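You operate a simulated robot arm through the tools that you are given. There is no shell and no other tool. Be economical: measure what you need, move in short steps, check, and stop when the job is done.

Carry out the task below with a simulated robot arm. There is one attempt and no reset: what you move stays moved.

TASK
Put things in order on the top of the sideboard. At the end: the yellow battery from the top of the sideboard stands on top of the white soap box; the bolt wedge from the top of the sideboard stands where the brown card tube stood; the brown card tube is on the blue coaster; the tea sachet (marked "LEMON") from the top of the sideboard stands on top of the black basin plug; whatever was shut is shut again. Leave all else as you found it, and nothing knocked over.

It is judged by the outcome, as a careful person would: the job done as asked, and still so three seconds after it is handed in. It fails if anything else is knocked over, pushed out of place, dropped, spilled or broken.

THE ROBOT
A 7-joint arm with a two-finger parallel gripper, fixed in place. Base frame: the origin is at the foot of the arm, x ahead of it, y to its left, z up; the work surface is at about z = 90. Lengths are in cm, angles in degrees, forces in N, time in s.
With the tool pointing down near the work surface it reaches from about 24 to 68 cm from the base axis. Its first joint turns from -66.0 to 66.0 degrees. Payload 2.4 kg.
Tool frame: the origin (TCP) lies between the finger pads and is the grasp point; the fingertips stand 3 cm ahead of it; z points along the fingers, y is the line along which they close. The gripper opens to 9.4 cm. The fingers are 2.8 cm wide and 1 cm thick; the gripper's body (5 by 9.6 cm) begins 5.5 cm behind the TCP.
Orientation is told as [roll, pitch, yaw] about the base's x, y, z axes, in that order, counted from this pose: with the fingers straight down and closing along the base's y, the tool's x points along the base's -x, its y along +y and its z along -z.

THE INTERFACE
- The arm moves only by the tool arm_command. Its arguments are lists of equal length, an entry for each row: "angular": the turn, a rotation vector about the base's x, y, z in degrees, a list of three; "delta_pos": the shift along the base's x, y, z in cm, a list of three; "claw": the opening, from 0 (shut) to 1 (fully open). In form: {"angular": [[ax, ay, az], ...], "delta_pos": [[tx, ty, tz], ...], "claw": [claw, ...]}. A call has 1 to 20 rows; each row is the pose to reach, as a shift and turn from the pose commanded when the call began. A row lasts 0.2 s, in which the tool goes at most 5 cm and 8.6 degrees; a call with a longer step from one row to the next is refused whole, and so is a gripper value outside its range. A pose out of reach is approached as far as the arm can. The call stops where the force on the tool passes 40 N (or 10 N more than at its start, if that is more) or the arm is blocked; 0.2 s more then pass. The fingers move at their own pace (about 15.3 cm/s each) and stop on an object; they squeeze with about 24 N. The grip force told is the motor's: it shows also when the fingers shut on nothing. Time passes only in rows, and 0.2 s behind the last, so rows that repeat a pose let the fingers close. It gives the time, the measured TCP pose, the force on the tool (base axes), the opening and the grip force at its end, in the units of the frame above (readings bear some noise).
- Cameras (640 x 400 px; columns grow to the right, rows downward): "scene" is fixed at [4.11, 48.78, 144.21]; the picture's right is [-0.78, -0.62, 0.00], its down [-0.34, 0.42, -0.84] and it looks along [0.53, -0.66, -0.54] (base axes); focal length 342 px, centre (320, 200). "wrist" rides on the gripper at [-3.7, 0, -5.8] in the tool frame; the picture's right is [0.00, -1.00, 0.00], its down [0.97, 0.00, -0.24] and it looks along [0.24, 0.00, 0.97] (tool axes); focal length 218 px, centre (320, 200).
- snapshot(camera): a new picture of that camera. No time passes.
- measure_at(camera, pixels): for up to 12 pixels [column, row] of the newest picture of that camera ("zoom" is the newest enlarged one), the place [x, y, z] in the base frame of the surface seen there, good to about 0.2 cm, but the place of the scene camera against the robot may be out by one fixed shift of up to 2.5 cm in any direction. No time passes.
- close_up(camera, box): a new picture of the part [left, top, right, bottom] of that camera's present view, enlarged. No time passes.
- finish_job(): hands the job in; it is judged then, once.

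Work in short steps. Measure before you move; look again where a grasp or a placing could have gone wrong, and mend it. You have 80 turns and 38 pictures in all, those below and enlarged ones among them. Open the gripper and draw the arm clear of the work before you hand the job in, unless the task says otherwise; then end with one line.

The tools are called after ">>>" as name(argument=value, ...) on one line, values as JSON. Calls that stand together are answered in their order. arm_command: Moves the arm, as the interface text tells. Its arguments: {"type":"object","properties":{"angular":{"type":"array","items":{"type":"array","items":{"type":"number"}}},"delta_pos":{"type":"array","items":{"type":"array","items":{"type":"number"}}},"claw":{"type":"array","items":{"type":"number"}}},"required":["angular","delta_pos","claw"]} The other tools are called the same way: snapshot (camera) takes a picture; measure_at (camera, pixels) gives the place of the surface under pixels of a picture; close_up (camera, box) takes an enlarged picture of a part of a camera's view; finish_job () hands the job in.

At the start:

```text
time: 0.0
ee_pos: [32.6, 2.28, 114.22]
tool_rot: [0.0, 0.1, 0.0]
wrist_force: [-0.9, -0.4, 0.0]
gripper_width: 9.39
grasp_force: 0.1
```

scene: 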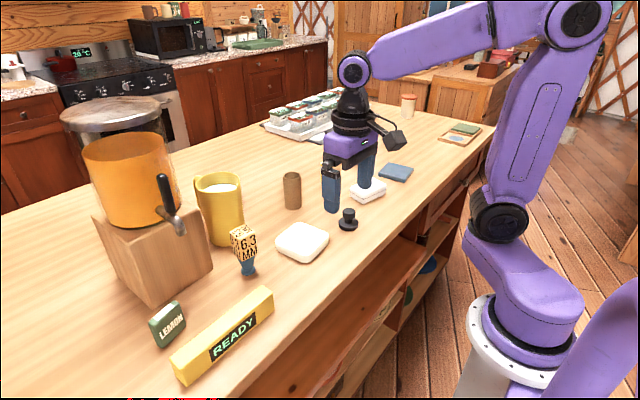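
wrist: 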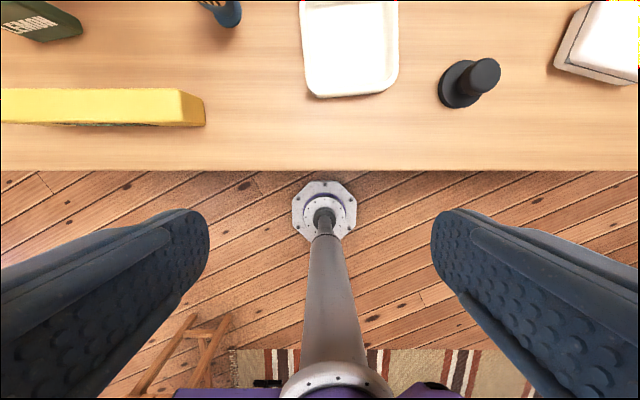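

I start with enlarged views to identify the items.

>>> close_up(camera="scene", box=[130, 150, 350, 390])

>>> close_up(camera="scene", box=[250, 80, 490, 240])

```text
1.67 times, centred on (240, 270) of scene
```

zoom: 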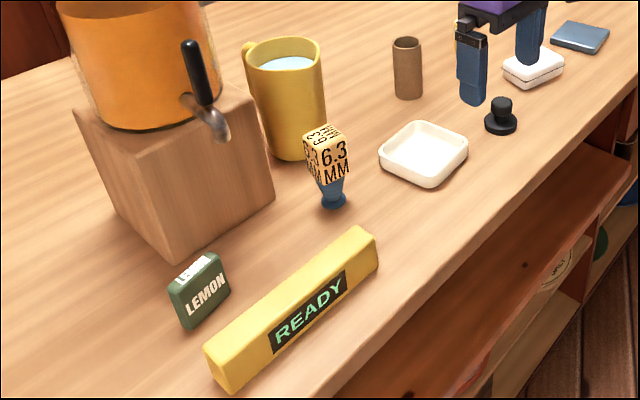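

```text
2.50 times, centred on (370, 160) of scene
```

zoom: 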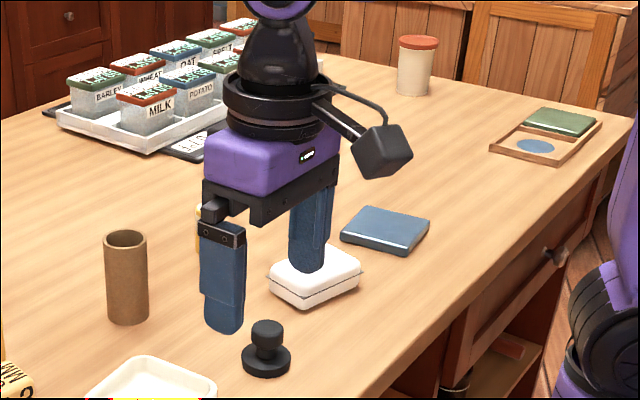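

The gripper hides something yellow near scene (328,165). I raise the arm and pull back to see.

>>> arm_command(angular=[[0, 0, 0], [0, 0, 0], [0, 0, 0], [0, 0, 0]], delta_pos=[[0, 0, 5], [0, 0, 10], [0, 0, 15], [0, 0, 18]], claw=[1, 1, 1, 1])

>>> snapshot(camera="scene")

>>> snapshot(camera="wrist")

```text
time: 1.0
ee_pos: [32.46, 2.27, 132.01]
tool_rot: [0.0, 0.0, 0.0]
wrist_force: [0.3, 0.5, -0.3]
gripper_width: 9.41
grasp_force: 0.0
```

```text
33 pictures are left
```

scene: 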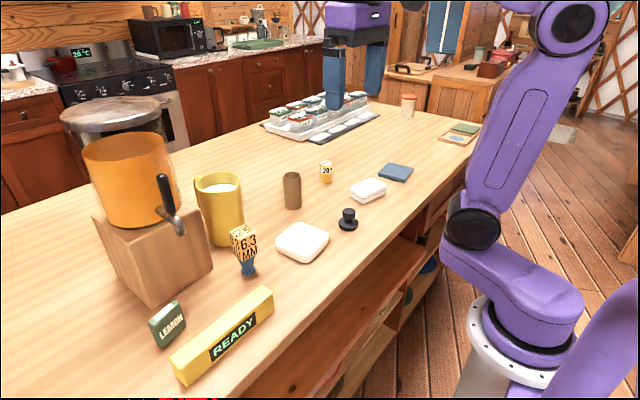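

```text
32 pictures are left
```

wrist: 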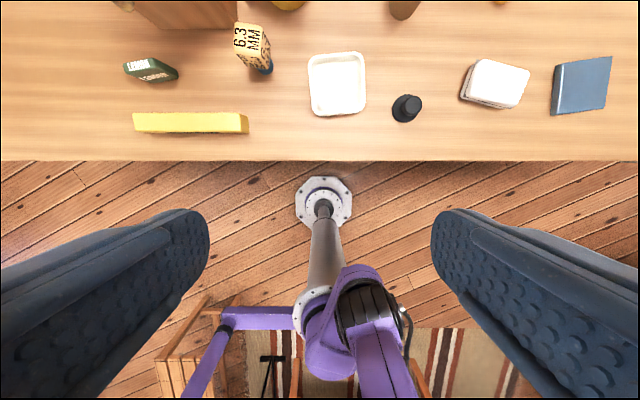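

>>> close_up(camera="scene", box=[270, 140, 430, 240])

>>> close_up(camera="scene", box=[390, 80, 500, 150])

>>> close_up(camera="scene", box=[140, 210, 300, 390])

```text
4.00 times, centred on (350, 190) of scene
```

zoom: 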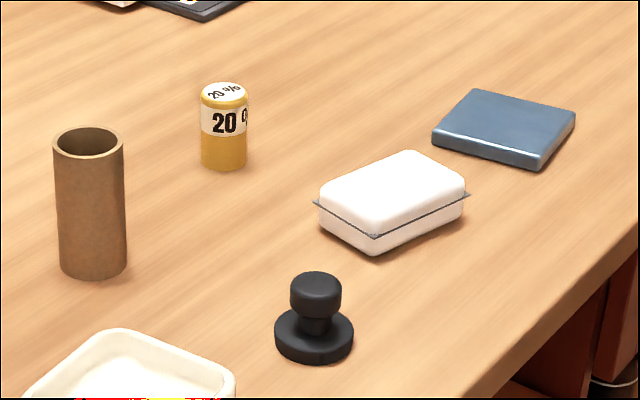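

```text
5.71 times, centred on (445, 115) of scene
```

zoom: 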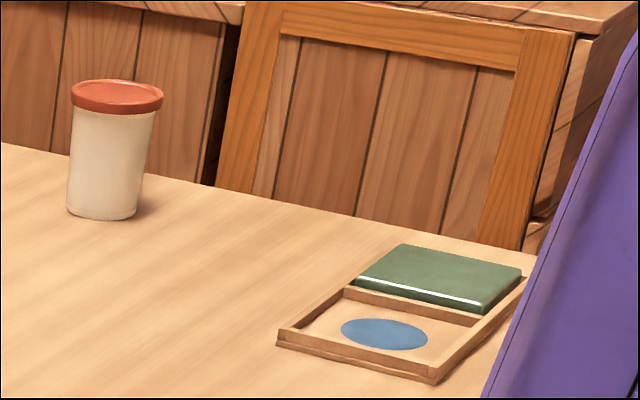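

```text
2.22 times, centred on (220, 300) of scene
```

zoom: 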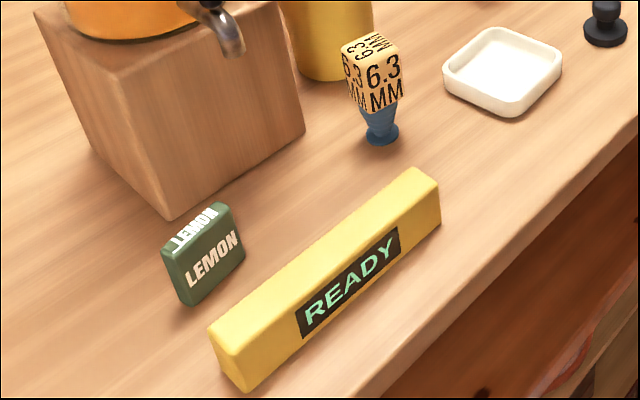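

Battery = yellow "20" cylinder at (326,172); wedge = "6.3 MM" at (246,250). I measure everything.

>>> measure_at(camera="scene", pixels=[[326, 163], [326, 181], [292, 176], [293, 207], [349, 212], [347, 228], [368, 185], [396, 168], [396, 181], [456, 138], [465, 128], [440, 137]])

>>> measure_at(camera="scene", pixels=[[243, 231], [248, 274], [165, 309], [170, 327], [302, 242], [230, 310], [266, 291], [218, 190], [350, 195], [386, 187], [370, 202], [366, 179]])

>>> measure_at(camera="wrist", pixels=[[253, 32], [263, 68], [150, 66], [160, 76], [337, 85], [410, 102], [400, 116], [498, 78], [582, 84], [555, 112], [610, 57], [190, 118]])

```text
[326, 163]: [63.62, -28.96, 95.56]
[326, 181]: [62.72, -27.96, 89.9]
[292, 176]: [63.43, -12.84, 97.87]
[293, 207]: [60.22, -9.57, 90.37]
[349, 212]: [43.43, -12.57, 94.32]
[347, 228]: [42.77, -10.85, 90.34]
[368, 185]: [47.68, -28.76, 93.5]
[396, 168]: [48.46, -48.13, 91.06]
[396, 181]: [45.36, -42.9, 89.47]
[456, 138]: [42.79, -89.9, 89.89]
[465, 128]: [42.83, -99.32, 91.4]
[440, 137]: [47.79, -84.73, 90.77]
```

```text
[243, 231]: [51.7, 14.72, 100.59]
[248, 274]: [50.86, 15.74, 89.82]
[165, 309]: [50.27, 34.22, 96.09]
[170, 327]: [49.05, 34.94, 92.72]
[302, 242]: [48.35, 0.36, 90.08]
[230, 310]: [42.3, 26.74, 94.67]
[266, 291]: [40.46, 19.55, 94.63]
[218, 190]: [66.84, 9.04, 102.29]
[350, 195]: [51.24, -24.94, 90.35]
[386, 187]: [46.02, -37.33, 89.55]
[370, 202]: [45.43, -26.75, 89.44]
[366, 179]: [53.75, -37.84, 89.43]
```

```text
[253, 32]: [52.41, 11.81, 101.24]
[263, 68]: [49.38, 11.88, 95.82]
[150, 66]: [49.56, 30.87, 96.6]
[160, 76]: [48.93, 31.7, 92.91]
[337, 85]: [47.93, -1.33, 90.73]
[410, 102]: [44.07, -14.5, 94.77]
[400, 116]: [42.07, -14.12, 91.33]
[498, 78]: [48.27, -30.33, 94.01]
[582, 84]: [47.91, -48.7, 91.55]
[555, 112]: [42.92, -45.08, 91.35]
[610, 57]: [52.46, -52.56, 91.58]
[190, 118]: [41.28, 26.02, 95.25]
```

Scene vs. wrist readings differ by about (+0.4,-1.9,+0.5). The blue slab is the reachable coaster. I move above the tube/battery area for wrist readings.

>>> arm_command(angular=[[0, 0, 0], [0, 0, 0], [0, 0, 0], [0, 0, 0], [0, 0, 0], [0, 0, 0], [0, 0, 0], [0, 0, 0], [0, 0, 0]], delta_pos=[[2.5, -2.4, -2], [5, -4.9, -4], [7.5, -7.3, -6], [10, -9.8, -8], [12.5, -12.2, -10], [15, -14.7, -12], [17.5, -17.1, -14], [20, -19.6, -16], [22.5, -22, -18]], claw=[1, 1, 1, 1, 1, 1, 1, 1, 1])

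>>> snapshot(camera="wrist")

```text
time: 3.0
ee_pos: [55.09, -19.71, 114.09]
tool_rot: [0.0, 0.1, 0.0]
wrist_force: [0.4, 0.5, -0.7]
gripper_width: 9.4
grasp_force: 0.1
```

```text
28 pictures are left
```

wrist: 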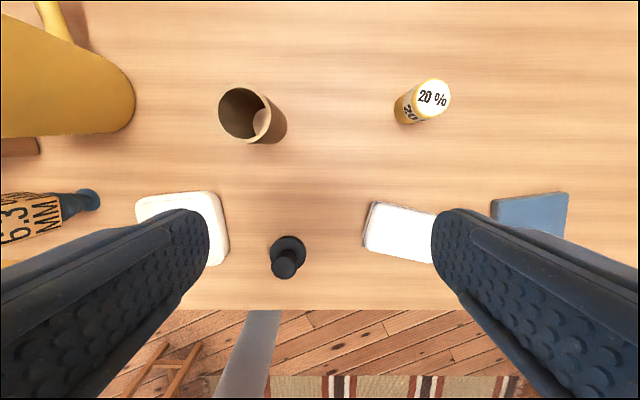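

>>> measure_at(camera="wrist", pixels=[[221, 105], [266, 108], [240, 84], [240, 140], [284, 130], [433, 98], [405, 120], [433, 80], [450, 98], [398, 105], [496, 203], [566, 195]])

>>> measure_at(camera="wrist", pixels=[[376, 204], [366, 246], [426, 212], [400, 230], [285, 265], [272, 250], [304, 245], [288, 237], [530, 215], [420, 96], [276, 140], [254, 142]])

```text
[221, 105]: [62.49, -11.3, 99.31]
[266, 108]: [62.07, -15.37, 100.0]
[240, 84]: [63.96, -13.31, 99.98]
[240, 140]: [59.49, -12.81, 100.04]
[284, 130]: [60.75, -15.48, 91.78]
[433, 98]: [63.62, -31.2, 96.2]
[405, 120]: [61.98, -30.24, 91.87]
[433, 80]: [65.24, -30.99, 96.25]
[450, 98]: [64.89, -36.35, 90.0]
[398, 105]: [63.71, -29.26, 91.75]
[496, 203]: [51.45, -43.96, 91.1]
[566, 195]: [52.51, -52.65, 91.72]
```

```text
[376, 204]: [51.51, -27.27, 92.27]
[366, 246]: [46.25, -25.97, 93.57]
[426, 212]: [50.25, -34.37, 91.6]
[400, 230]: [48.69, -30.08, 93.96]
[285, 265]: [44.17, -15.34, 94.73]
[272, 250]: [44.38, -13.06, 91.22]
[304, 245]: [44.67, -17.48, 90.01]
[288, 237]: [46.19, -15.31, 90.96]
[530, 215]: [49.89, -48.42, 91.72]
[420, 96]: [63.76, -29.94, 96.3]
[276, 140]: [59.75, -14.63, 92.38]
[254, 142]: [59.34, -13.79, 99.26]
```

Tube centre ≈ (61.75,-13.35), top 100, dia ≈ 4.3. I descend over it and grip it at z≈96.

>>> arm_command(angular=[[0, 0, 0], [0, 0, 0], [0, 0, 0], [0, 0, 0], [0, 0, 0], [0, 0, 0], [0, 0, 0]], delta_pos=[[3.3, 3.2, -1], [6.66, 6.36, -2], [6.66, 6.36, -6], [6.66, 6.36, -10], [6.66, 6.36, -14], [6.66, 6.36, -18], [6.66, 6.36, -18]], claw=[1, 1, 1, 1, 1, 1, 1])

>>> snapshot(camera="wrist")

```text
time: 4.6
ee_pos: [61.76, -13.29, 95.96]
tool_rot: [0.0, 0.0, -0.1]
wrist_force: [0.1, 0.9, 0.0]
gripper_width: 9.42
grasp_force: 0.0
```

```text
27 pictures are left
```

wrist: 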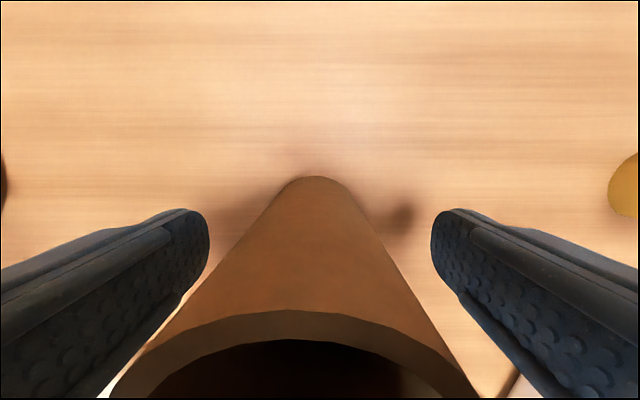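

Centred. Close, then lift.

>>> arm_command(angular=[[0, 0, 0], [0, 0, 0], [0, 0, 0], [0, 0, 0], [0, 0, 0]], delta_pos=[[0, 0, 0], [0, 0, 0], [0, 0, 0], [0, 0, 4], [0, 0, 9]], claw=[0, 0, 0, 0, 0])

```text
time: 5.8
ee_pos: [61.86, -13.39, 105.17]
tool_rot: [-0.1, 0.0, -0.1]
wrist_force: [-0.2, -0.4, 0.2]
gripper_width: 5.34
grasp_force: 23.9
```

Held (5.34 cm). Carry toward the coaster and lower to just above.

>>> arm_command(angular=[[0, 0, 0], [0, 0, 0], [0, 0, 0], [0, 0, 0], [0, 0, 0], [0, 0, 0], [0, 0, 0], [0, 0, 0], [0, 0, 0], [0, 0, 0]], delta_pos=[[-1.9, -4.3, 0], [-3.8, -8.5, 0], [-5.6, -12.8, 0], [-7.5, -17.1, 0], [-9.4, -21.3, 0], [-11.3, -25.6, 0], [-13.2, -29.8, 0], [-15.06, -34.1, 0], [-15.06, -34.1, -4], [-15.06, -34.1, -4.5]], claw=[0, 0, 0, 0, 0, 0, 0, 0, 0, 0])

>>> snapshot(camera="scene")

>>> snapshot(camera="wrist")

```text
time: 8.0
ee_pos: [46.75, -47.31, 100.7]
tool_rot: [0.0, 0.0, -0.1]
wrist_force: [1.0, -0.9, 0.8]
gripper_width: 5.38
grasp_force: 23.6
```

```text
26 pictures are left
```

scene: 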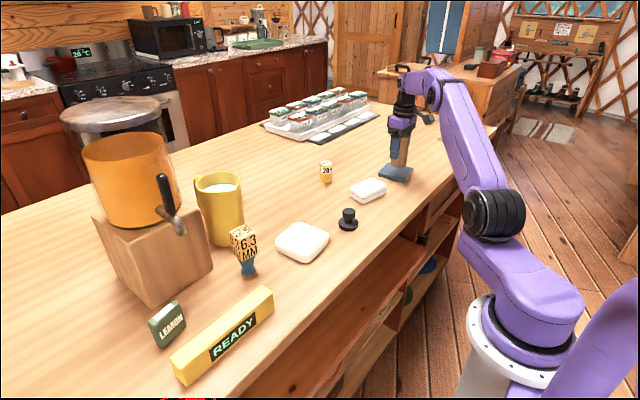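

```text
25 pictures are left
```

wrist: 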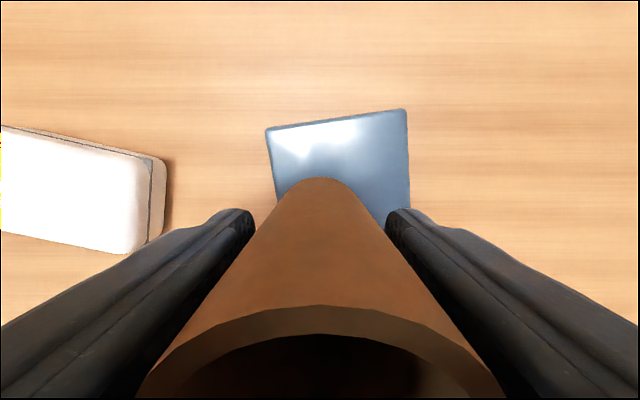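

Over the coaster; small shift toward its centre, then lower until contact.

>>> arm_command(angular=[[0, 0, 0], [0, 0, 0], [0, 0, 0], [0, 0, 0], [0, 0, 0]], delta_pos=[[0.7, -0.7, 0], [0.7, -0.7, -1.5], [0.7, -0.7, -2.6], [0.7, -0.7, -3.0], [0.7, -0.7, -3.0]], claw=[0, 0, 0, 0, 0])

```text
time: 9.2
ee_pos: [47.47, -48.16, 97.66]
tool_rot: [0.0, 0.0, 0.1]
wrist_force: [-0.4, 1.4, 3.9]
gripper_width: 5.38
grasp_force: 23.4
```

Contact. Open and rise.

>>> arm_command(angular=[[0, 0, 0], [0, 0, 0], [0, 0, 0], [0, 0, 0], [0, 0, 0], [0, 0, 0], [0, 0, 0]], delta_pos=[[0, 0, 0], [0, 0, 0], [0, 0, 3], [0, 0, 7], [0, 0, 11], [0, 4.5, 13], [0, 9, 13]], claw=[1, 1, 1, 1, 1, 1, 1])

>>> snapshot(camera="wrist")

```text
time: 10.8
ee_pos: [47.01, -39.53, 110.61]
tool_rot: [0.1, 0.2, -0.4]
wrist_force: [-5.3, -5.6, -0.3]
gripper_width: 9.4
grasp_force: 0.0
out of reach, approached as far as the arm can: row 5
```

```text
24 pictures are left
```

wrist: 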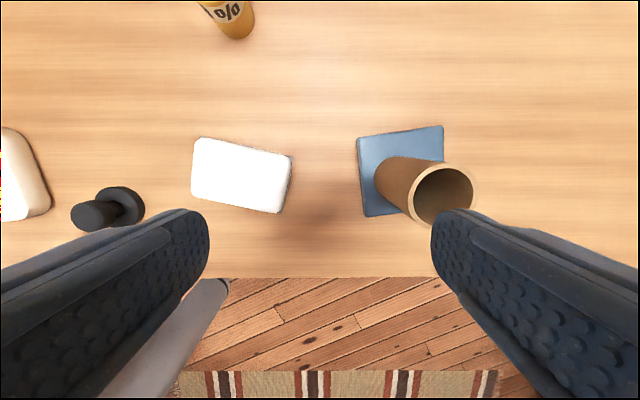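

Tube stands on the coaster. Now the battery at (63.65,-31): it's beyond vertical reach, so I tilt the fingers outward 22° about y on the way there.

>>> measure_at(camera="wrist", pixels=[[199, 140], [288, 158], [275, 210], [195, 190], [241, 172], [393, 190], [442, 130], [362, 142]])

>>> arm_command(angular=[[0, -4, 0], [0, -8, 0], [0, -12, 0], [0, -16, 0], [0, -20, 0], [0, -22, 0], [0, -22, 0]], delta_pos=[[3, 2, -1], [6, 4, -2.5], [9, 6, -4], [12, 8, -5.5], [14.5, 8.4, -6.6], [16.5, 8.5, -7.6], [16.5, 8.5, -7.6]], claw=[1, 1, 1, 1, 1, 1, 1])

>>> snapshot(camera="wrist")

```text
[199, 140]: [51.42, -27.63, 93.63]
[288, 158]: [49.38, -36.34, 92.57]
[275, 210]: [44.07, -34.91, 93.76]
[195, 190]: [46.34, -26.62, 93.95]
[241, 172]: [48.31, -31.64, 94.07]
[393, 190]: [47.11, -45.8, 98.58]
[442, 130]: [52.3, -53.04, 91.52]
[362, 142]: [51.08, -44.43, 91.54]
```

```text
time: 12.4
ee_pos: [64.06, -30.54, 103.26]
tool_rot: [-0.1, -22.0, 0.1]
wrist_force: [-0.2, 0.0, -0.3]
gripper_width: 9.38
grasp_force: 0.0
```

```text
23 pictures are left
```

wrist: 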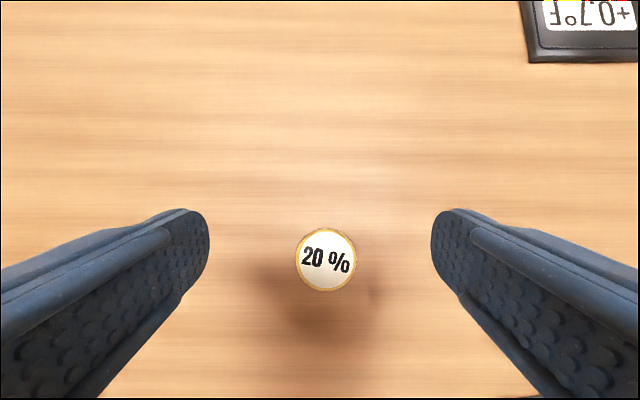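

>>> measure_at(camera="wrist", pixels=[[326, 240], [326, 284], [300, 262], [352, 262]])

```text
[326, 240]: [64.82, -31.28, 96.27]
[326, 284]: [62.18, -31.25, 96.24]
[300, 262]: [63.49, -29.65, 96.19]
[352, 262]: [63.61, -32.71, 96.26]
```

Battery centre (63.5,-31.2). Descend to z≈94 and grip.

>>> arm_command(angular=[[0, 0, 0], [0, 0, 0], [0, 0, 0], [0, 0, 0], [0, 0, 0], [0, 0, 0], [0, 0, 0], [0, 0, 0]], delta_pos=[[-0.55, -0.65, -2.5], [-0.55, -0.65, -5], [-0.55, -0.65, -7.5], [-0.55, -0.65, -9.2], [-0.55, -0.65, -9.2], [-0.55, -0.65, -9.2], [-0.55, -0.65, -9.2], [-0.55, -0.65, -9.2]], claw=[1, 1, 1, 1, 1, 0, 0, 0])

>>> snapshot(camera="wrist")

```text
time: 14.2
ee_pos: [63.38, -31.34, 93.87]
tool_rot: [0.0, -22.0, 0.0]
wrist_force: [1.0, 0.9, -0.9]
gripper_width: 4.03
grasp_force: 23.4
```

```text
22 pictures are left
```

wrist: 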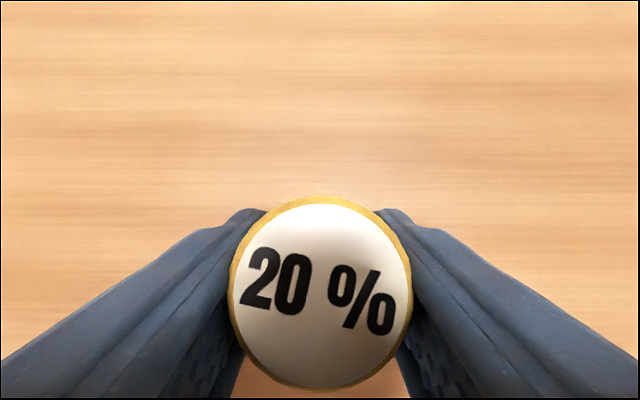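

Held. Lift, carry to the soap box centre (47.8,-31.4), stop slightly above.

>>> arm_command(angular=[[0, 0, 0], [0, 0, 0], [0, 0, 0], [0, 0, 0], [0, 0, 0], [0, 0, 0], [0, 0, 0], [0, 0, 0]], delta_pos=[[0, 0, 3], [0, 0, 7.5], [-4, 0, 8], [-8, 0, 8], [-12, 0, 8], [-15.6, 0, 8], [-15.6, 0, 6], [-15.6, 0, 5]], claw=[0, 0, 0, 0, 0, 0, 0, 0])

>>> snapshot(camera="wrist")

>>> close_up(camera="scene", box=[300, 110, 460, 230])

```text
time: 16.0
ee_pos: [47.91, -31.17, 98.65]
tool_rot: [-0.1, -22.0, 0.2]
wrist_force: [0.0, 0.1, -0.9]
gripper_width: 4.04
grasp_force: 23.7
```

```text
21 pictures are left
```

wrist: 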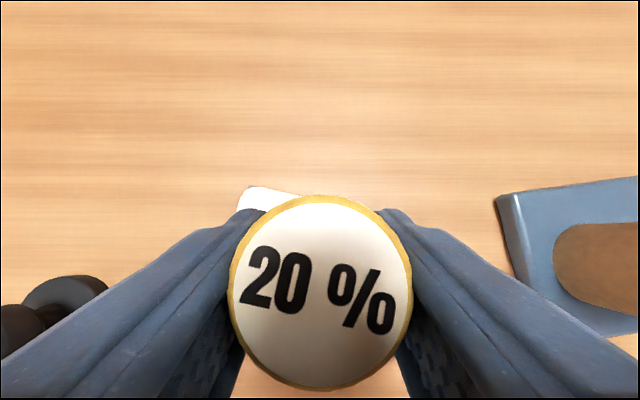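

```text
3.33 times, centred on (380, 170) of scene
```

zoom: 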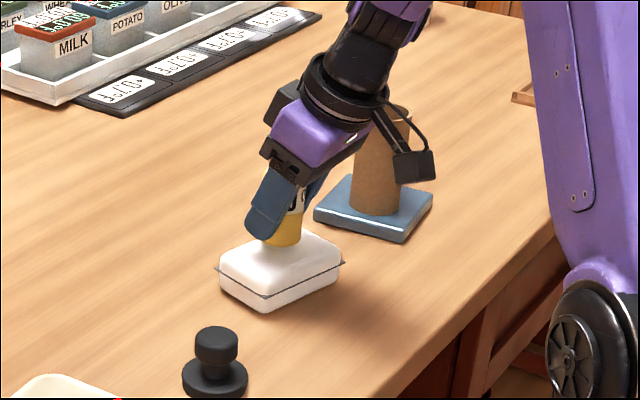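

Placement looks centred. Lower gently onto the lid.

>>> arm_command(angular=[[0, 0, 0], [0, 0, 0], [0, 0, 0]], delta_pos=[[0, 0, -0.4], [0, 0, -0.75], [0, 0, -0.75]], claw=[0, 0, 0])

```text
time: 16.8
ee_pos: [47.78, -31.3, 98.04]
tool_rot: [0.0, -22.0, 0.0]
wrist_force: [-0.3, -0.5, -0.6]
gripper_width: 3.97
grasp_force: 23.7
```

>>> arm_command(angular=[[0, 0, 0], [0, 0, 0], [0, 0, 0]], delta_pos=[[0, 0, -0.2], [0, 0, -0.3], [0, 0, -0.3]], claw=[0, 0, 0])

```text
time: 17.6
ee_pos: [47.7, -31.39, 97.78]
tool_rot: [0.0, -21.9, 0.0]
wrist_force: [-0.4, 1.7, 5.4]
gripper_width: 4.06
grasp_force: 23.8
```

Contact (5 N). Release and retreat along the tool axis, then untilt.

>>> arm_command(angular=[[0, 0, 0], [0, 0, 0], [0, 0, 0], [0, 0, 0], [0, 0, 0], [0, 7, 0], [0, 15, 0], [0, 22, 0]], delta_pos=[[0, 0, 0], [0, 0, 0], [-1, 0, 2.6], [-2.4, 0, 6.2], [-3.9, 0, 10], [-3.9, 3, 13], [-3.9, 7, 15], [-3.9, 11, 16]], claw=[1, 1, 1, 1, 1, 1, 1, 1])

>>> snapshot(camera="wrist")

```text
time: 19.4
ee_pos: [43.86, -20.21, 113.83]
tool_rot: [-0.1, 0.1, 0.0]
wrist_force: [-0.3, 0.3, 0.7]
gripper_width: 9.41
grasp_force: 0.1
```

```text
19 pictures are left
```

wrist: 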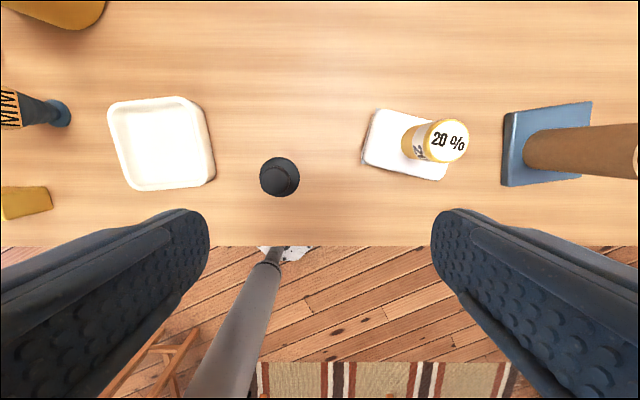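

Battery stands. I measure the plug knob, then move above the wedge.

>>> measure_at(camera="wrist", pixels=[[279, 183], [266, 183], [290, 183], [279, 172], [279, 193], [262, 170], [297, 170], [280, 159], [280, 186], [410, 125]])

>>> arm_command(angular=[[0, 0, 0], [0, 0, 0], [0, 0, 0], [0, 0, 0], [0, 0, 0], [0, 0, 0], [0, 0, 0]], delta_pos=[[0.5, 4.5, 0.5], [1, 9, 1], [1.5, 13.5, 2], [2, 18, 3], [2.5, 22.5, 4], [3, 27, 4], [3.2, 31, 4]], claw=[1, 1, 1, 1, 1, 1, 1])

>>> snapshot(camera="wrist")

```text
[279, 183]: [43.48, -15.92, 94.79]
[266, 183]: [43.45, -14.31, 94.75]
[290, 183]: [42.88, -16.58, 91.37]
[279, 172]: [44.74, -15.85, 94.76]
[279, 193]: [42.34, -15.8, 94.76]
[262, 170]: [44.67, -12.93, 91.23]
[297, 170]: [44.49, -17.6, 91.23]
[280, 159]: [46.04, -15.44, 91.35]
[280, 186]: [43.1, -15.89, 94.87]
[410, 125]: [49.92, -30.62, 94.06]
```

```text
time: 21.0
ee_pos: [47.15, 10.69, 117.65]
tool_rot: [0.0, 0.1, 0.1]
wrist_force: [0.0, 0.6, 0.3]
gripper_width: 9.4
grasp_force: 0.0
```

```text
18 pictures are left
```

wrist: 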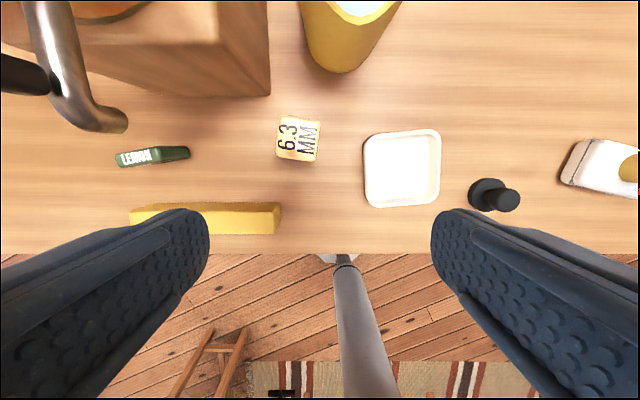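

>>> measure_at(camera="wrist", pixels=[[282, 119], [318, 124], [315, 158], [280, 153], [298, 138], [372, 140], [372, 200], [270, 210], [268, 93], [345, 72], [186, 150], [120, 158]])

>>> close_up(camera="wrist", box=[100, 90, 340, 240])

```text
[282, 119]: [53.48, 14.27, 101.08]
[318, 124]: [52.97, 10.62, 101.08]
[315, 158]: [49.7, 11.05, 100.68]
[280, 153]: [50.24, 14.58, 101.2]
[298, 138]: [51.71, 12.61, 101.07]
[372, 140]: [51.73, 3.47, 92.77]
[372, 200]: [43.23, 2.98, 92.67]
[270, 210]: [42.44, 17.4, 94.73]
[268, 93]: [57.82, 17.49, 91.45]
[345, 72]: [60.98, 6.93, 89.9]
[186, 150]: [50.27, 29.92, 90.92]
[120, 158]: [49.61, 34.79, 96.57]
```

```text
2.67 times, centred on (220, 165) of wrist
```

zoom: 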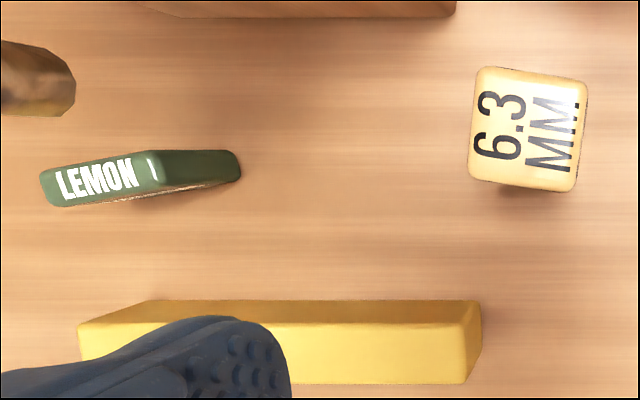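

Wedge head centre (51.6,12.65), top 101, yaw ≈ -8°. I go down with the gripper yawed -8° and grip the head.

>>> arm_command(angular=[[0, 0, -4], [0, 0, -8], [0, 0, -8], [0, 0, -8], [0, 0, -8], [0, 0, -8], [0, 0, -8]], delta_pos=[[2.2, 1, -2], [4.45, 1.96, -5], [4.45, 1.96, -9], [4.45, 1.96, -13], [4.45, 1.96, -16], [4.45, 1.96, -19.1], [4.45, 1.96, -19.1]], claw=[1, 1, 1, 1, 1, 1, 1])

>>> snapshot(camera="wrist")

>>> close_up(camera="scene", box=[180, 150, 340, 290])

```text
time: 22.6
ee_pos: [51.5, 12.71, 98.7]
tool_rot: [0.0, 0.0, -8.1]
wrist_force: [-0.1, 0.7, 0.2]
gripper_width: 9.41
grasp_force: 0.0
```

```text
16 pictures are left
```

wrist: 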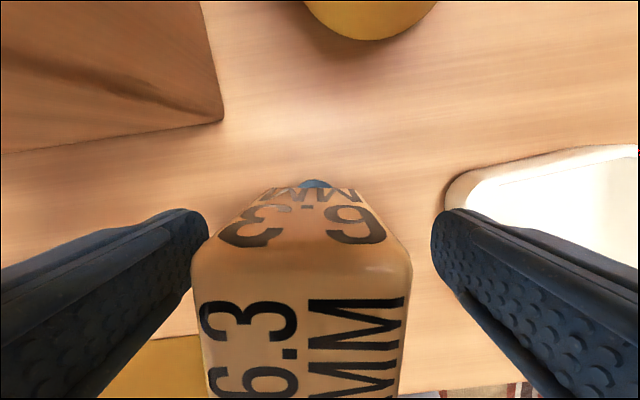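

```text
2.86 times, centred on (260, 220) of scene
```

zoom: 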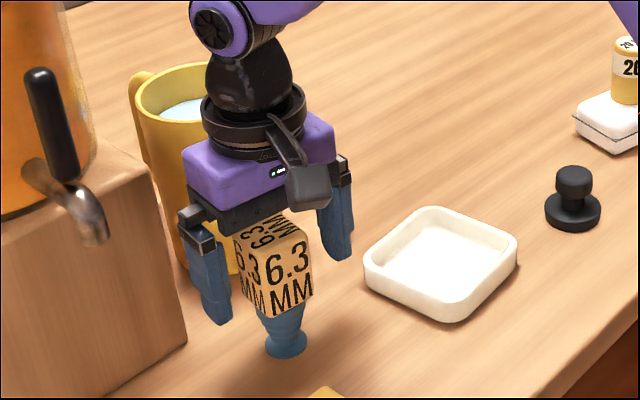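

Head sits ≈0.27 cm toward +y (col 305 vs 320); nudge, close, lift.

>>> arm_command(angular=[[0, 0, 0], [0, 0, 0], [0, 0, 0], [0, 0, 0], [0, 0, 0], [0, 0, 0], [0, 0, 0]], delta_pos=[[0, 0.27, 0], [0, 0.27, 0], [0, 0.27, 0], [0, 0.27, 0], [0, 0.27, 4], [0, 0.27, 8], [0, 0.27, 10]], claw=[1, 0, 0, 0, 0, 0, 0])

```text
time: 24.2
ee_pos: [51.57, 12.91, 108.76]
tool_rot: [0.0, 0.0, -8.0]
wrist_force: [1.0, 0.5, -1.9]
gripper_width: 4.62
grasp_force: 23.9
```

Held. Move -y first (past the mug), then out to the tube's old spot (61.75,-13.35).

>>> arm_command(angular=[[0, 0, 0], [0, 0, 0], [0, 0, 0], [0, 0, 0], [0, 0, 0], [0, 0, 0], [0, 0, 0], [0, 0, 0], [0, 0, 0], [0, 0, 0]], delta_pos=[[0, -4.5, 0], [0, -9, 0], [0, -13.5, 0], [1, -18, 0], [3, -22, 0], [6.5, -25, 0], [10.15, -26.26, -1], [10.15, -26.26, -5], [10.15, -26.26, -8.5], [10.15, -26.26, -8.5]], claw=[0, 0, 0, 0, 0, 0, 0, 0, 0, 0])

>>> close_up(camera="scene", box=[220, 110, 380, 250])

```text
time: 26.4
ee_pos: [61.58, -13.41, 100.19]
tool_rot: [0.0, 0.0, -8.0]
wrist_force: [0.4, 0.0, -2.4]
gripper_width: 4.59
grasp_force: 24.0
```

```text
2.86 times, centred on (300, 180) of scene
```

zoom: 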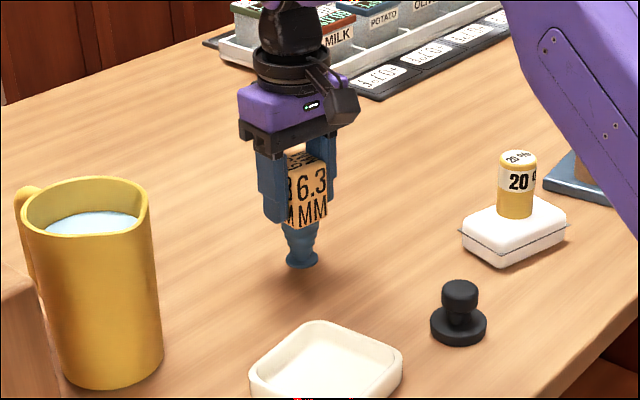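

Upright and just above. Lower to contact.

>>> arm_command(angular=[[0, 0, 0], [0, 0, 0], [0, 0, 0], [0, 0, 0]], delta_pos=[[0.15, 0.05, -0.8], [0.15, 0.05, -1.3], [0.15, 0.05, -1.5], [0.15, 0.05, -1.5]], claw=[0, 0, 0, 0])

```text
time: 27.4
ee_pos: [61.75, -13.22, 98.81]
tool_rot: [0.0, -0.1, -8.0]
wrist_force: [0.3, 0.6, 0.0]
gripper_width: 4.6
grasp_force: 23.9
```

>>> arm_command(angular=[[0, 0, 0], [0, 0, 0]], delta_pos=[[0, 0, -0.12], [0, 0, -0.12]], claw=[0, 0])

```text
time: 28.0
ee_pos: [61.78, -13.26, 98.73]
tool_rot: [0.1, -0.1, -8.0]
wrist_force: [-5.5, 3.3, 16.0]
gripper_width: 4.61
grasp_force: 24.3
```

Firm contact; ease off slightly, release, and rise.

>>> arm_command(angular=[[0, 0, 0], [0, 0, 0], [0, 0, 0], [0, 0, 0], [0, 0, 0], [0, 0, 0], [0, 0, 0]], delta_pos=[[0, 0, 0.1], [0, 0, 0.1], [0, 0, 0.1], [0, 0, 3], [0, 0, 7], [-3, 0, 10], [-7, 0, 13]], claw=[0, 1, 1, 1, 1, 1, 1])

>>> snapshot(camera="wrist")

```text
time: 29.6
ee_pos: [54.95, -13.23, 111.56]
tool_rot: [0.0, 0.0, -7.9]
wrist_force: [-0.4, 0.3, 0.0]
gripper_width: 9.4
grasp_force: 0.0
```

```text
13 pictures are left
```

wrist: 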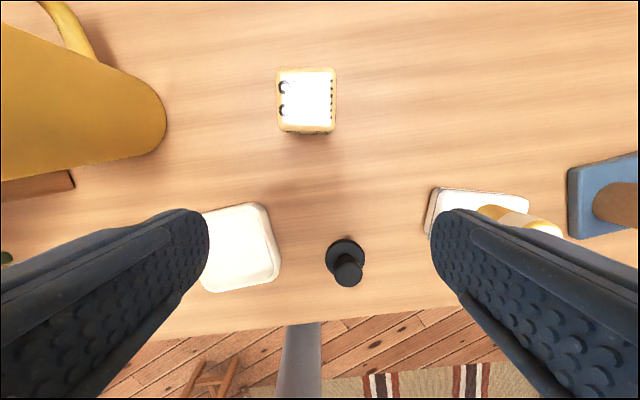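

Wedge stands. I measure the plug knob from here, then move toward the sachet.

>>> measure_at(camera="wrist", pixels=[[348, 272], [338, 272], [358, 272], [348, 262], [348, 282], [329, 255], [363, 253], [345, 241]])

>>> arm_command(angular=[[0, 0, 4], [0, 0, 8], [0, 0, 8], [0, 0, 8], [0, 0, 8], [0, 0, 8], [0, 0, 8], [0, 0, 8], [0, 0, 8], [0, 0, 8]], delta_pos=[[-2, 4, 1], [-4, 8, 2], [-6, 12, 3], [-8, 16, 3], [-9, 20, 3], [-10, 24, 3], [-10, 28, 3], [-10, 32, 3], [-10, 36.5, 3], [-10, 41, 3]], claw=[1, 1, 1, 1, 1, 1, 1, 1, 1, 1])

>>> snapshot(camera="wrist")

```text
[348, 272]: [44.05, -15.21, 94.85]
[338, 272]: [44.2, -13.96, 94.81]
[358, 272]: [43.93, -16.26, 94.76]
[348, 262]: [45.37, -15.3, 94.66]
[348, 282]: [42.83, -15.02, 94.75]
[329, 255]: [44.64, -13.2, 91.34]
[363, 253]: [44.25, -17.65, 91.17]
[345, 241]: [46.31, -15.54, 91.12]
```

```text
time: 31.8
ee_pos: [44.76, 27.76, 114.59]
tool_rot: [0.0, 0.0, 0.1]
wrist_force: [-0.5, 0.2, 0.2]
gripper_width: 9.41
grasp_force: 0.0
```

```text
12 pictures are left
```

wrist: 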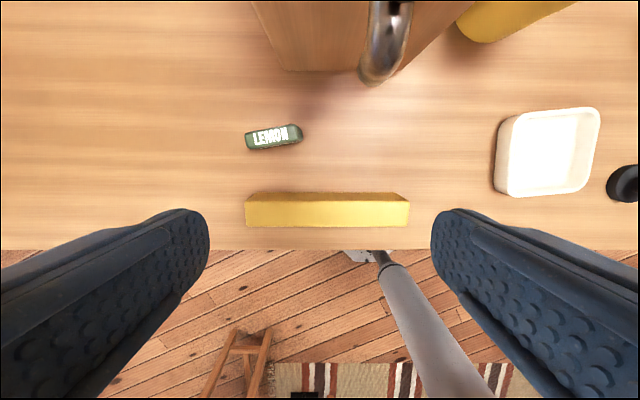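

>>> measure_at(camera="wrist", pixels=[[249, 138], [298, 130], [272, 131], [276, 142], [250, 147], [302, 140], [375, 80], [385, 40], [290, 68], [255, 15], [262, 200], [392, 5]])

>>> close_up(camera="wrist", box=[210, 60, 370, 180])

```text
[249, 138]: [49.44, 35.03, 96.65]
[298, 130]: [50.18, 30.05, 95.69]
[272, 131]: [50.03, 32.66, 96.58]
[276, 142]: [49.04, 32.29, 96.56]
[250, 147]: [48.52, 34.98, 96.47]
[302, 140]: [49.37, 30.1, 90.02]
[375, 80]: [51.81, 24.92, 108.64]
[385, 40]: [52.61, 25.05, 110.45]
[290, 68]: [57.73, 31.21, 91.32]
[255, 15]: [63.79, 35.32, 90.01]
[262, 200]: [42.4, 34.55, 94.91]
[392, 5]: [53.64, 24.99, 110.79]
```

```text
3.33 times, centred on (290, 120) of wrist
```

zoom: 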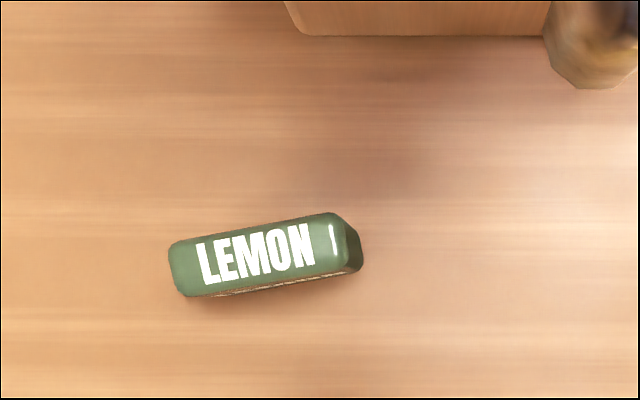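

Sachet centre (49.5,32.5), top 96.6, yaw ≈ +8.4°; the tap at (51.8,24.9) stands to the side. Move +y first, then +x, and stop above it to check.

>>> arm_command(angular=[[0, 0, 4.2], [0, 0, 8.4], [0, 0, 8.4], [0, 0, 8.4], [0, 0, 8.4]], delta_pos=[[0, 2.5, 0], [0, 4.74, 0], [2.4, 4.74, 0], [4.74, 4.74, 0], [4.74, 4.74, -4]], claw=[0.85, 0.85, 0.85, 0.85, 0.85])

>>> snapshot(camera="wrist")

>>> snapshot(camera="scene")

```text
time: 33.0
ee_pos: [49.65, 32.55, 110.54]
tool_rot: [0.0, 0.0, 8.3]
wrist_force: [0.0, 0.1, -0.1]
gripper_width: 7.96
grasp_force: 0.0
```

```text
10 pictures are left
```

wrist: 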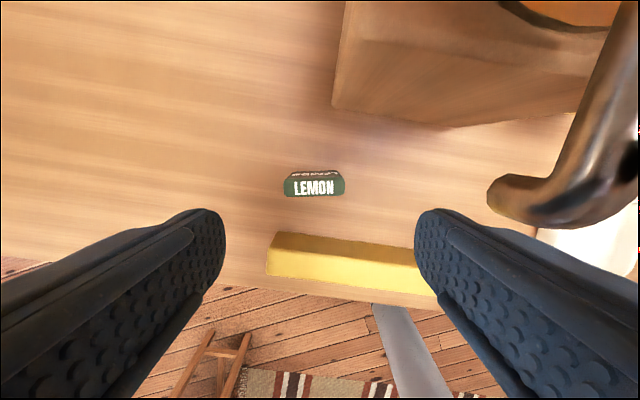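

```text
9 pictures are left
```

scene: 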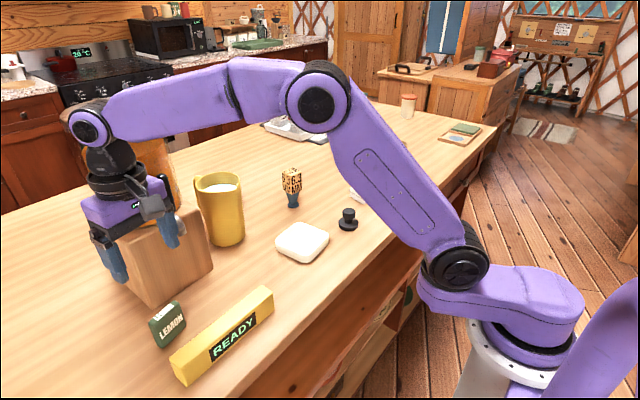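

>>> measure_at(camera="wrist", pixels=[[288, 188], [341, 187], [314, 176], [314, 194], [495, 190], [530, 215], [600, 160], [625, 30]])

```text
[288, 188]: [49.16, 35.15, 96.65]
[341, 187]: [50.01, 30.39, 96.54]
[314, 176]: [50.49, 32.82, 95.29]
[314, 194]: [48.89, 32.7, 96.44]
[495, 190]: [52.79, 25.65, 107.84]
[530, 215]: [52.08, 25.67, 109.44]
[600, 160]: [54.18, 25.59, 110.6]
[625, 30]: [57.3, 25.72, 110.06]
```

Aligned; tap clears by ≈2 cm. Descend to z≈94.3.

>>> arm_command(angular=[[0, 0, 0], [0, 0, 0], [0, 0, 0], [0, 0, 0], [0, 0, 0], [0, 0, 0], [0, 0, 0]], delta_pos=[[0, 0.2, -3], [0, 0.2, -6], [0, 0.2, -9], [0, 0.2, -12], [0, 0.2, -14.5], [0, 0.2, -16.2], [0, 0.2, -16.2]], claw=[0.85, 0.85, 0.85, 0.85, 0.85, 0.85, 0.85])

>>> snapshot(camera="wrist")

```text
time: 34.6
ee_pos: [49.59, 32.72, 94.33]
tool_rot: [0.0, 0.0, 8.4]
wrist_force: [0.1, 0.9, -0.3]
gripper_width: 7.99
grasp_force: 0.0
```

```text
8 pictures are left
```

wrist: 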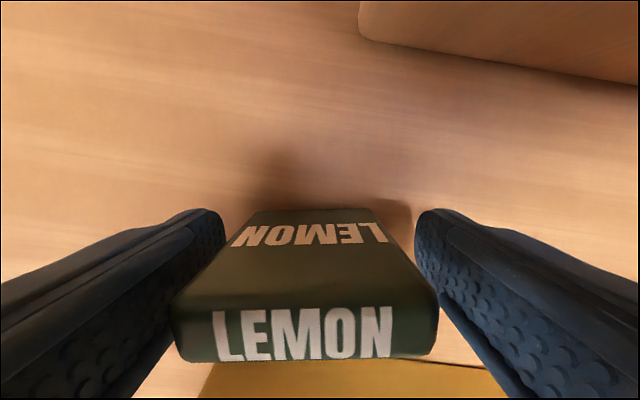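

Centre ≈0.3 cm toward +y; nudge along the closing axis and close, then lift.

>>> measure_at(camera="wrist", pixels=[[305, 308], [305, 355], [185, 335], [425, 335]])

>>> arm_command(angular=[[0, 0, 0], [0, 0, 0], [0, 0, 0], [0, 0, 0]], delta_pos=[[0, 0.25, 0], [0, 0.25, 0], [0, 0.25, 0], [0, 0.25, 0]], claw=[0.85, 0, 0, 0])

```text
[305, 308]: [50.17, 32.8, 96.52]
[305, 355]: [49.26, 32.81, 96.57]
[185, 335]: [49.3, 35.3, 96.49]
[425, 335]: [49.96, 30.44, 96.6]
```

```text
time: 35.6
ee_pos: [49.63, 32.87, 94.38]
tool_rot: [0.0, 0.0, 8.5]
wrist_force: [0.6, -0.1, 0.5]
gripper_width: 5.91
grasp_force: 24.2
```

Sachet held. Lift 10, back off in -x, then traverse to the plug and hover.

>>> arm_command(angular=[[0, 0, 0], [0, 0, 0], [0, 0, 0], [0, 0, 0], [0, 0, 0], [0, 0, 0], [0, 0, 0], [0, 0, 0], [0, 0, 0], [0, 0, 0], [0, 0, 0], [0, 0, 0], [0, 0, 0], [0, 0, 0], [0, 0, 0], [0, 0, 0], [0, 0, 0], [0, 0, 0]], delta_pos=[[0, 0, 3], [0, 0, 7], [0, 0, 10], [-4, 0, 10], [-8, 0, 10], [-8, -4.5, 10], [-8, -9, 10], [-8, -13.5, 10], [-8, -18, 10], [-8, -22.5, 10], [-8, -27, 10], [-8, -31.5, 10], [-8, -36, 10], [-8, -40.5, 10], [-8, -44.5, 10], [-6.5, -47.5, 10], [-5.5, -48.07, 9], [-5.5, -48.07, 7]], claw=[0, 0, 0, 0, 0, 0, 0, 0, 0, 0, 0, 0, 0, 0, 0, 0, 0, 0])

>>> close_up(camera="scene", box=[280, 150, 420, 250])

```text
time: 39.4
ee_pos: [44.1, -15.2, 101.48]
tool_rot: [0.0, 0.0, 8.4]
wrist_force: [-0.7, -0.2, -0.3]
gripper_width: 5.89
grasp_force: 24.4
```

```text
4.00 times, centred on (350, 200) of scene
```

zoom: 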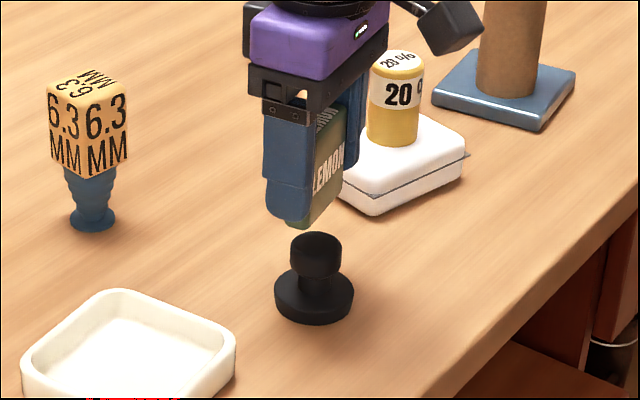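

Lower close to the knob and check.

>>> arm_command(angular=[[0, 0, 0], [0, 0, 0], [0, 0, 0]], delta_pos=[[0, 0, -1], [0, 0, -1.8], [0, 0, -1.8]], claw=[0, 0, 0])

>>> close_up(camera="scene", box=[320, 180, 380, 235])

```text
time: 40.2
ee_pos: [44.06, -15.07, 99.62]
tool_rot: [0.0, 0.0, 8.4]
wrist_force: [-0.3, -0.2, -0.4]
gripper_width: 5.89
grasp_force: 24.2
```

```text
7.27 times, centred on (350, 208) of scene
```

zoom: 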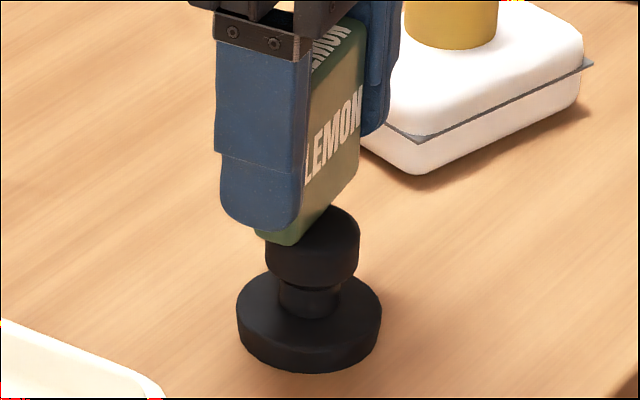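

>>> measure_at(camera="zoom", pixels=[[288, 240], [262, 234], [356, 175], [345, 213], [355, 222], [340, 225], [320, 240], [308, 243], [325, 205], [240, 300], [378, 300], [310, 260]])

```text
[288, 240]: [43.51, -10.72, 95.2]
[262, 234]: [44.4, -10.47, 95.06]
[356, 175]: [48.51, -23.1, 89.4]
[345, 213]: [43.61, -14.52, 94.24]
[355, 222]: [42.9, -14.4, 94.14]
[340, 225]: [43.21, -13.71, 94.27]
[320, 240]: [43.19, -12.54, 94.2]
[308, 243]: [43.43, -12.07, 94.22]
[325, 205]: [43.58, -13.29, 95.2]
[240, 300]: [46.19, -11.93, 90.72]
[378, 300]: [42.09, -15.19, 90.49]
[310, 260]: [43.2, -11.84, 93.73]
```

Sachet sits ≈0.4 cm too far in +x relative to the knob (flange gives centre x ≈43.7). Correct and lower to contact.

>>> arm_command(angular=[[0, 0, 0], [0, 0, 0], [0, 0, 0], [0, 0, 0]], delta_pos=[[-0.4, 0, 0], [-0.4, 0, -0.25], [-0.4, 0, -0.4], [-0.4, 0, -0.4]], claw=[0, 0, 0, 0])

```text
time: 41.2
ee_pos: [43.76, -15.25, 99.12]
tool_rot: [0.0, 0.0, 8.4]
wrist_force: [-0.3, 0.5, 2.9]
gripper_width: 5.86
grasp_force: 24.0
```

Contact beginning. A last look before release.

>>> close_up(camera="scene", box=[320, 180, 380, 235])

```text
7.27 times, centred on (350, 208) of scene
```

zoom: 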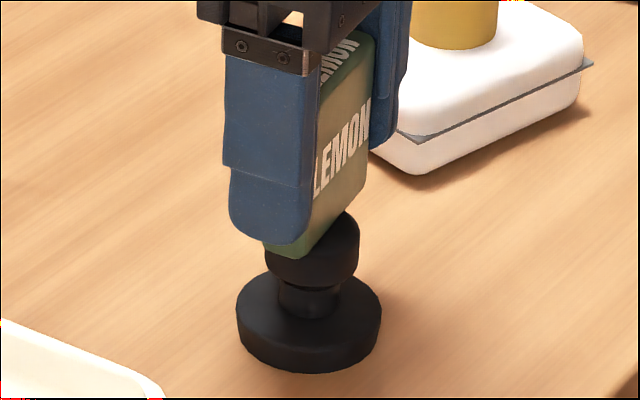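

Sachet centre ≈ zoom (312,217) vs knob centre (313,220): centred. Press a hair, release, rise straight.

>>> arm_command(angular=[[0, 0, 0], [0, 0, 0], [0, 0, 0], [0, 0, 0], [0, 0, 0], [0, 0, 0], [0, 0, 0], [0, 0, 0]], delta_pos=[[0, 0, -0.03], [0, 0, -0.03], [0, 0, -0.03], [0, 0, 1.5], [0, 0, 4], [0, 0, 8], [-3, 0, 12], [-6, 0, 15]], claw=[0, 0.8, 0.8, 0.8, 0.8, 0.8, 0.8, 0.8])

>>> snapshot(camera="scene")

```text
time: 43.0
ee_pos: [37.57, -15.05, 114.19]
tool_rot: [0.0, 0.0, 8.3]
wrist_force: [1.2, 0.2, 0.8]
gripper_width: 7.53
grasp_force: 0.0
```

```text
4 pictures are left
```

scene: 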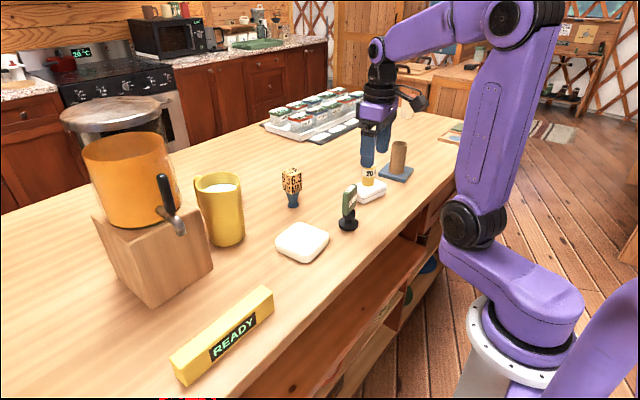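

All items are placed. Draw the arm up and clear, then a final look.

>>> arm_command(angular=[[0, 0, 0], [0, 0, 0], [0, 0, 0], [0, 0, 0], [0, 0, 0], [0, 0, 0]], delta_pos=[[-1, 2, 4], [-2, 5, 8], [-3, 8, 11], [-4, 12, 13], [-5, 16, 15], [-5, 16, 15]], claw=[1, 1, 1, 1, 1, 1])

>>> close_up(camera="scene", box=[270, 120, 430, 240])

```text
refused: row 2 steps farther than a row can; nothing moved
```

```text
3.33 times, centred on (350, 180) of scene
```

zoom: 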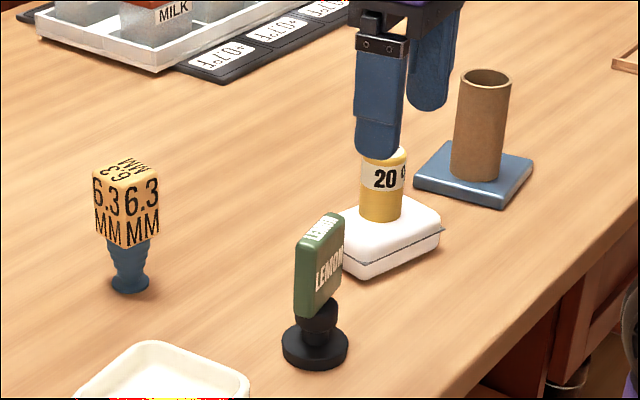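

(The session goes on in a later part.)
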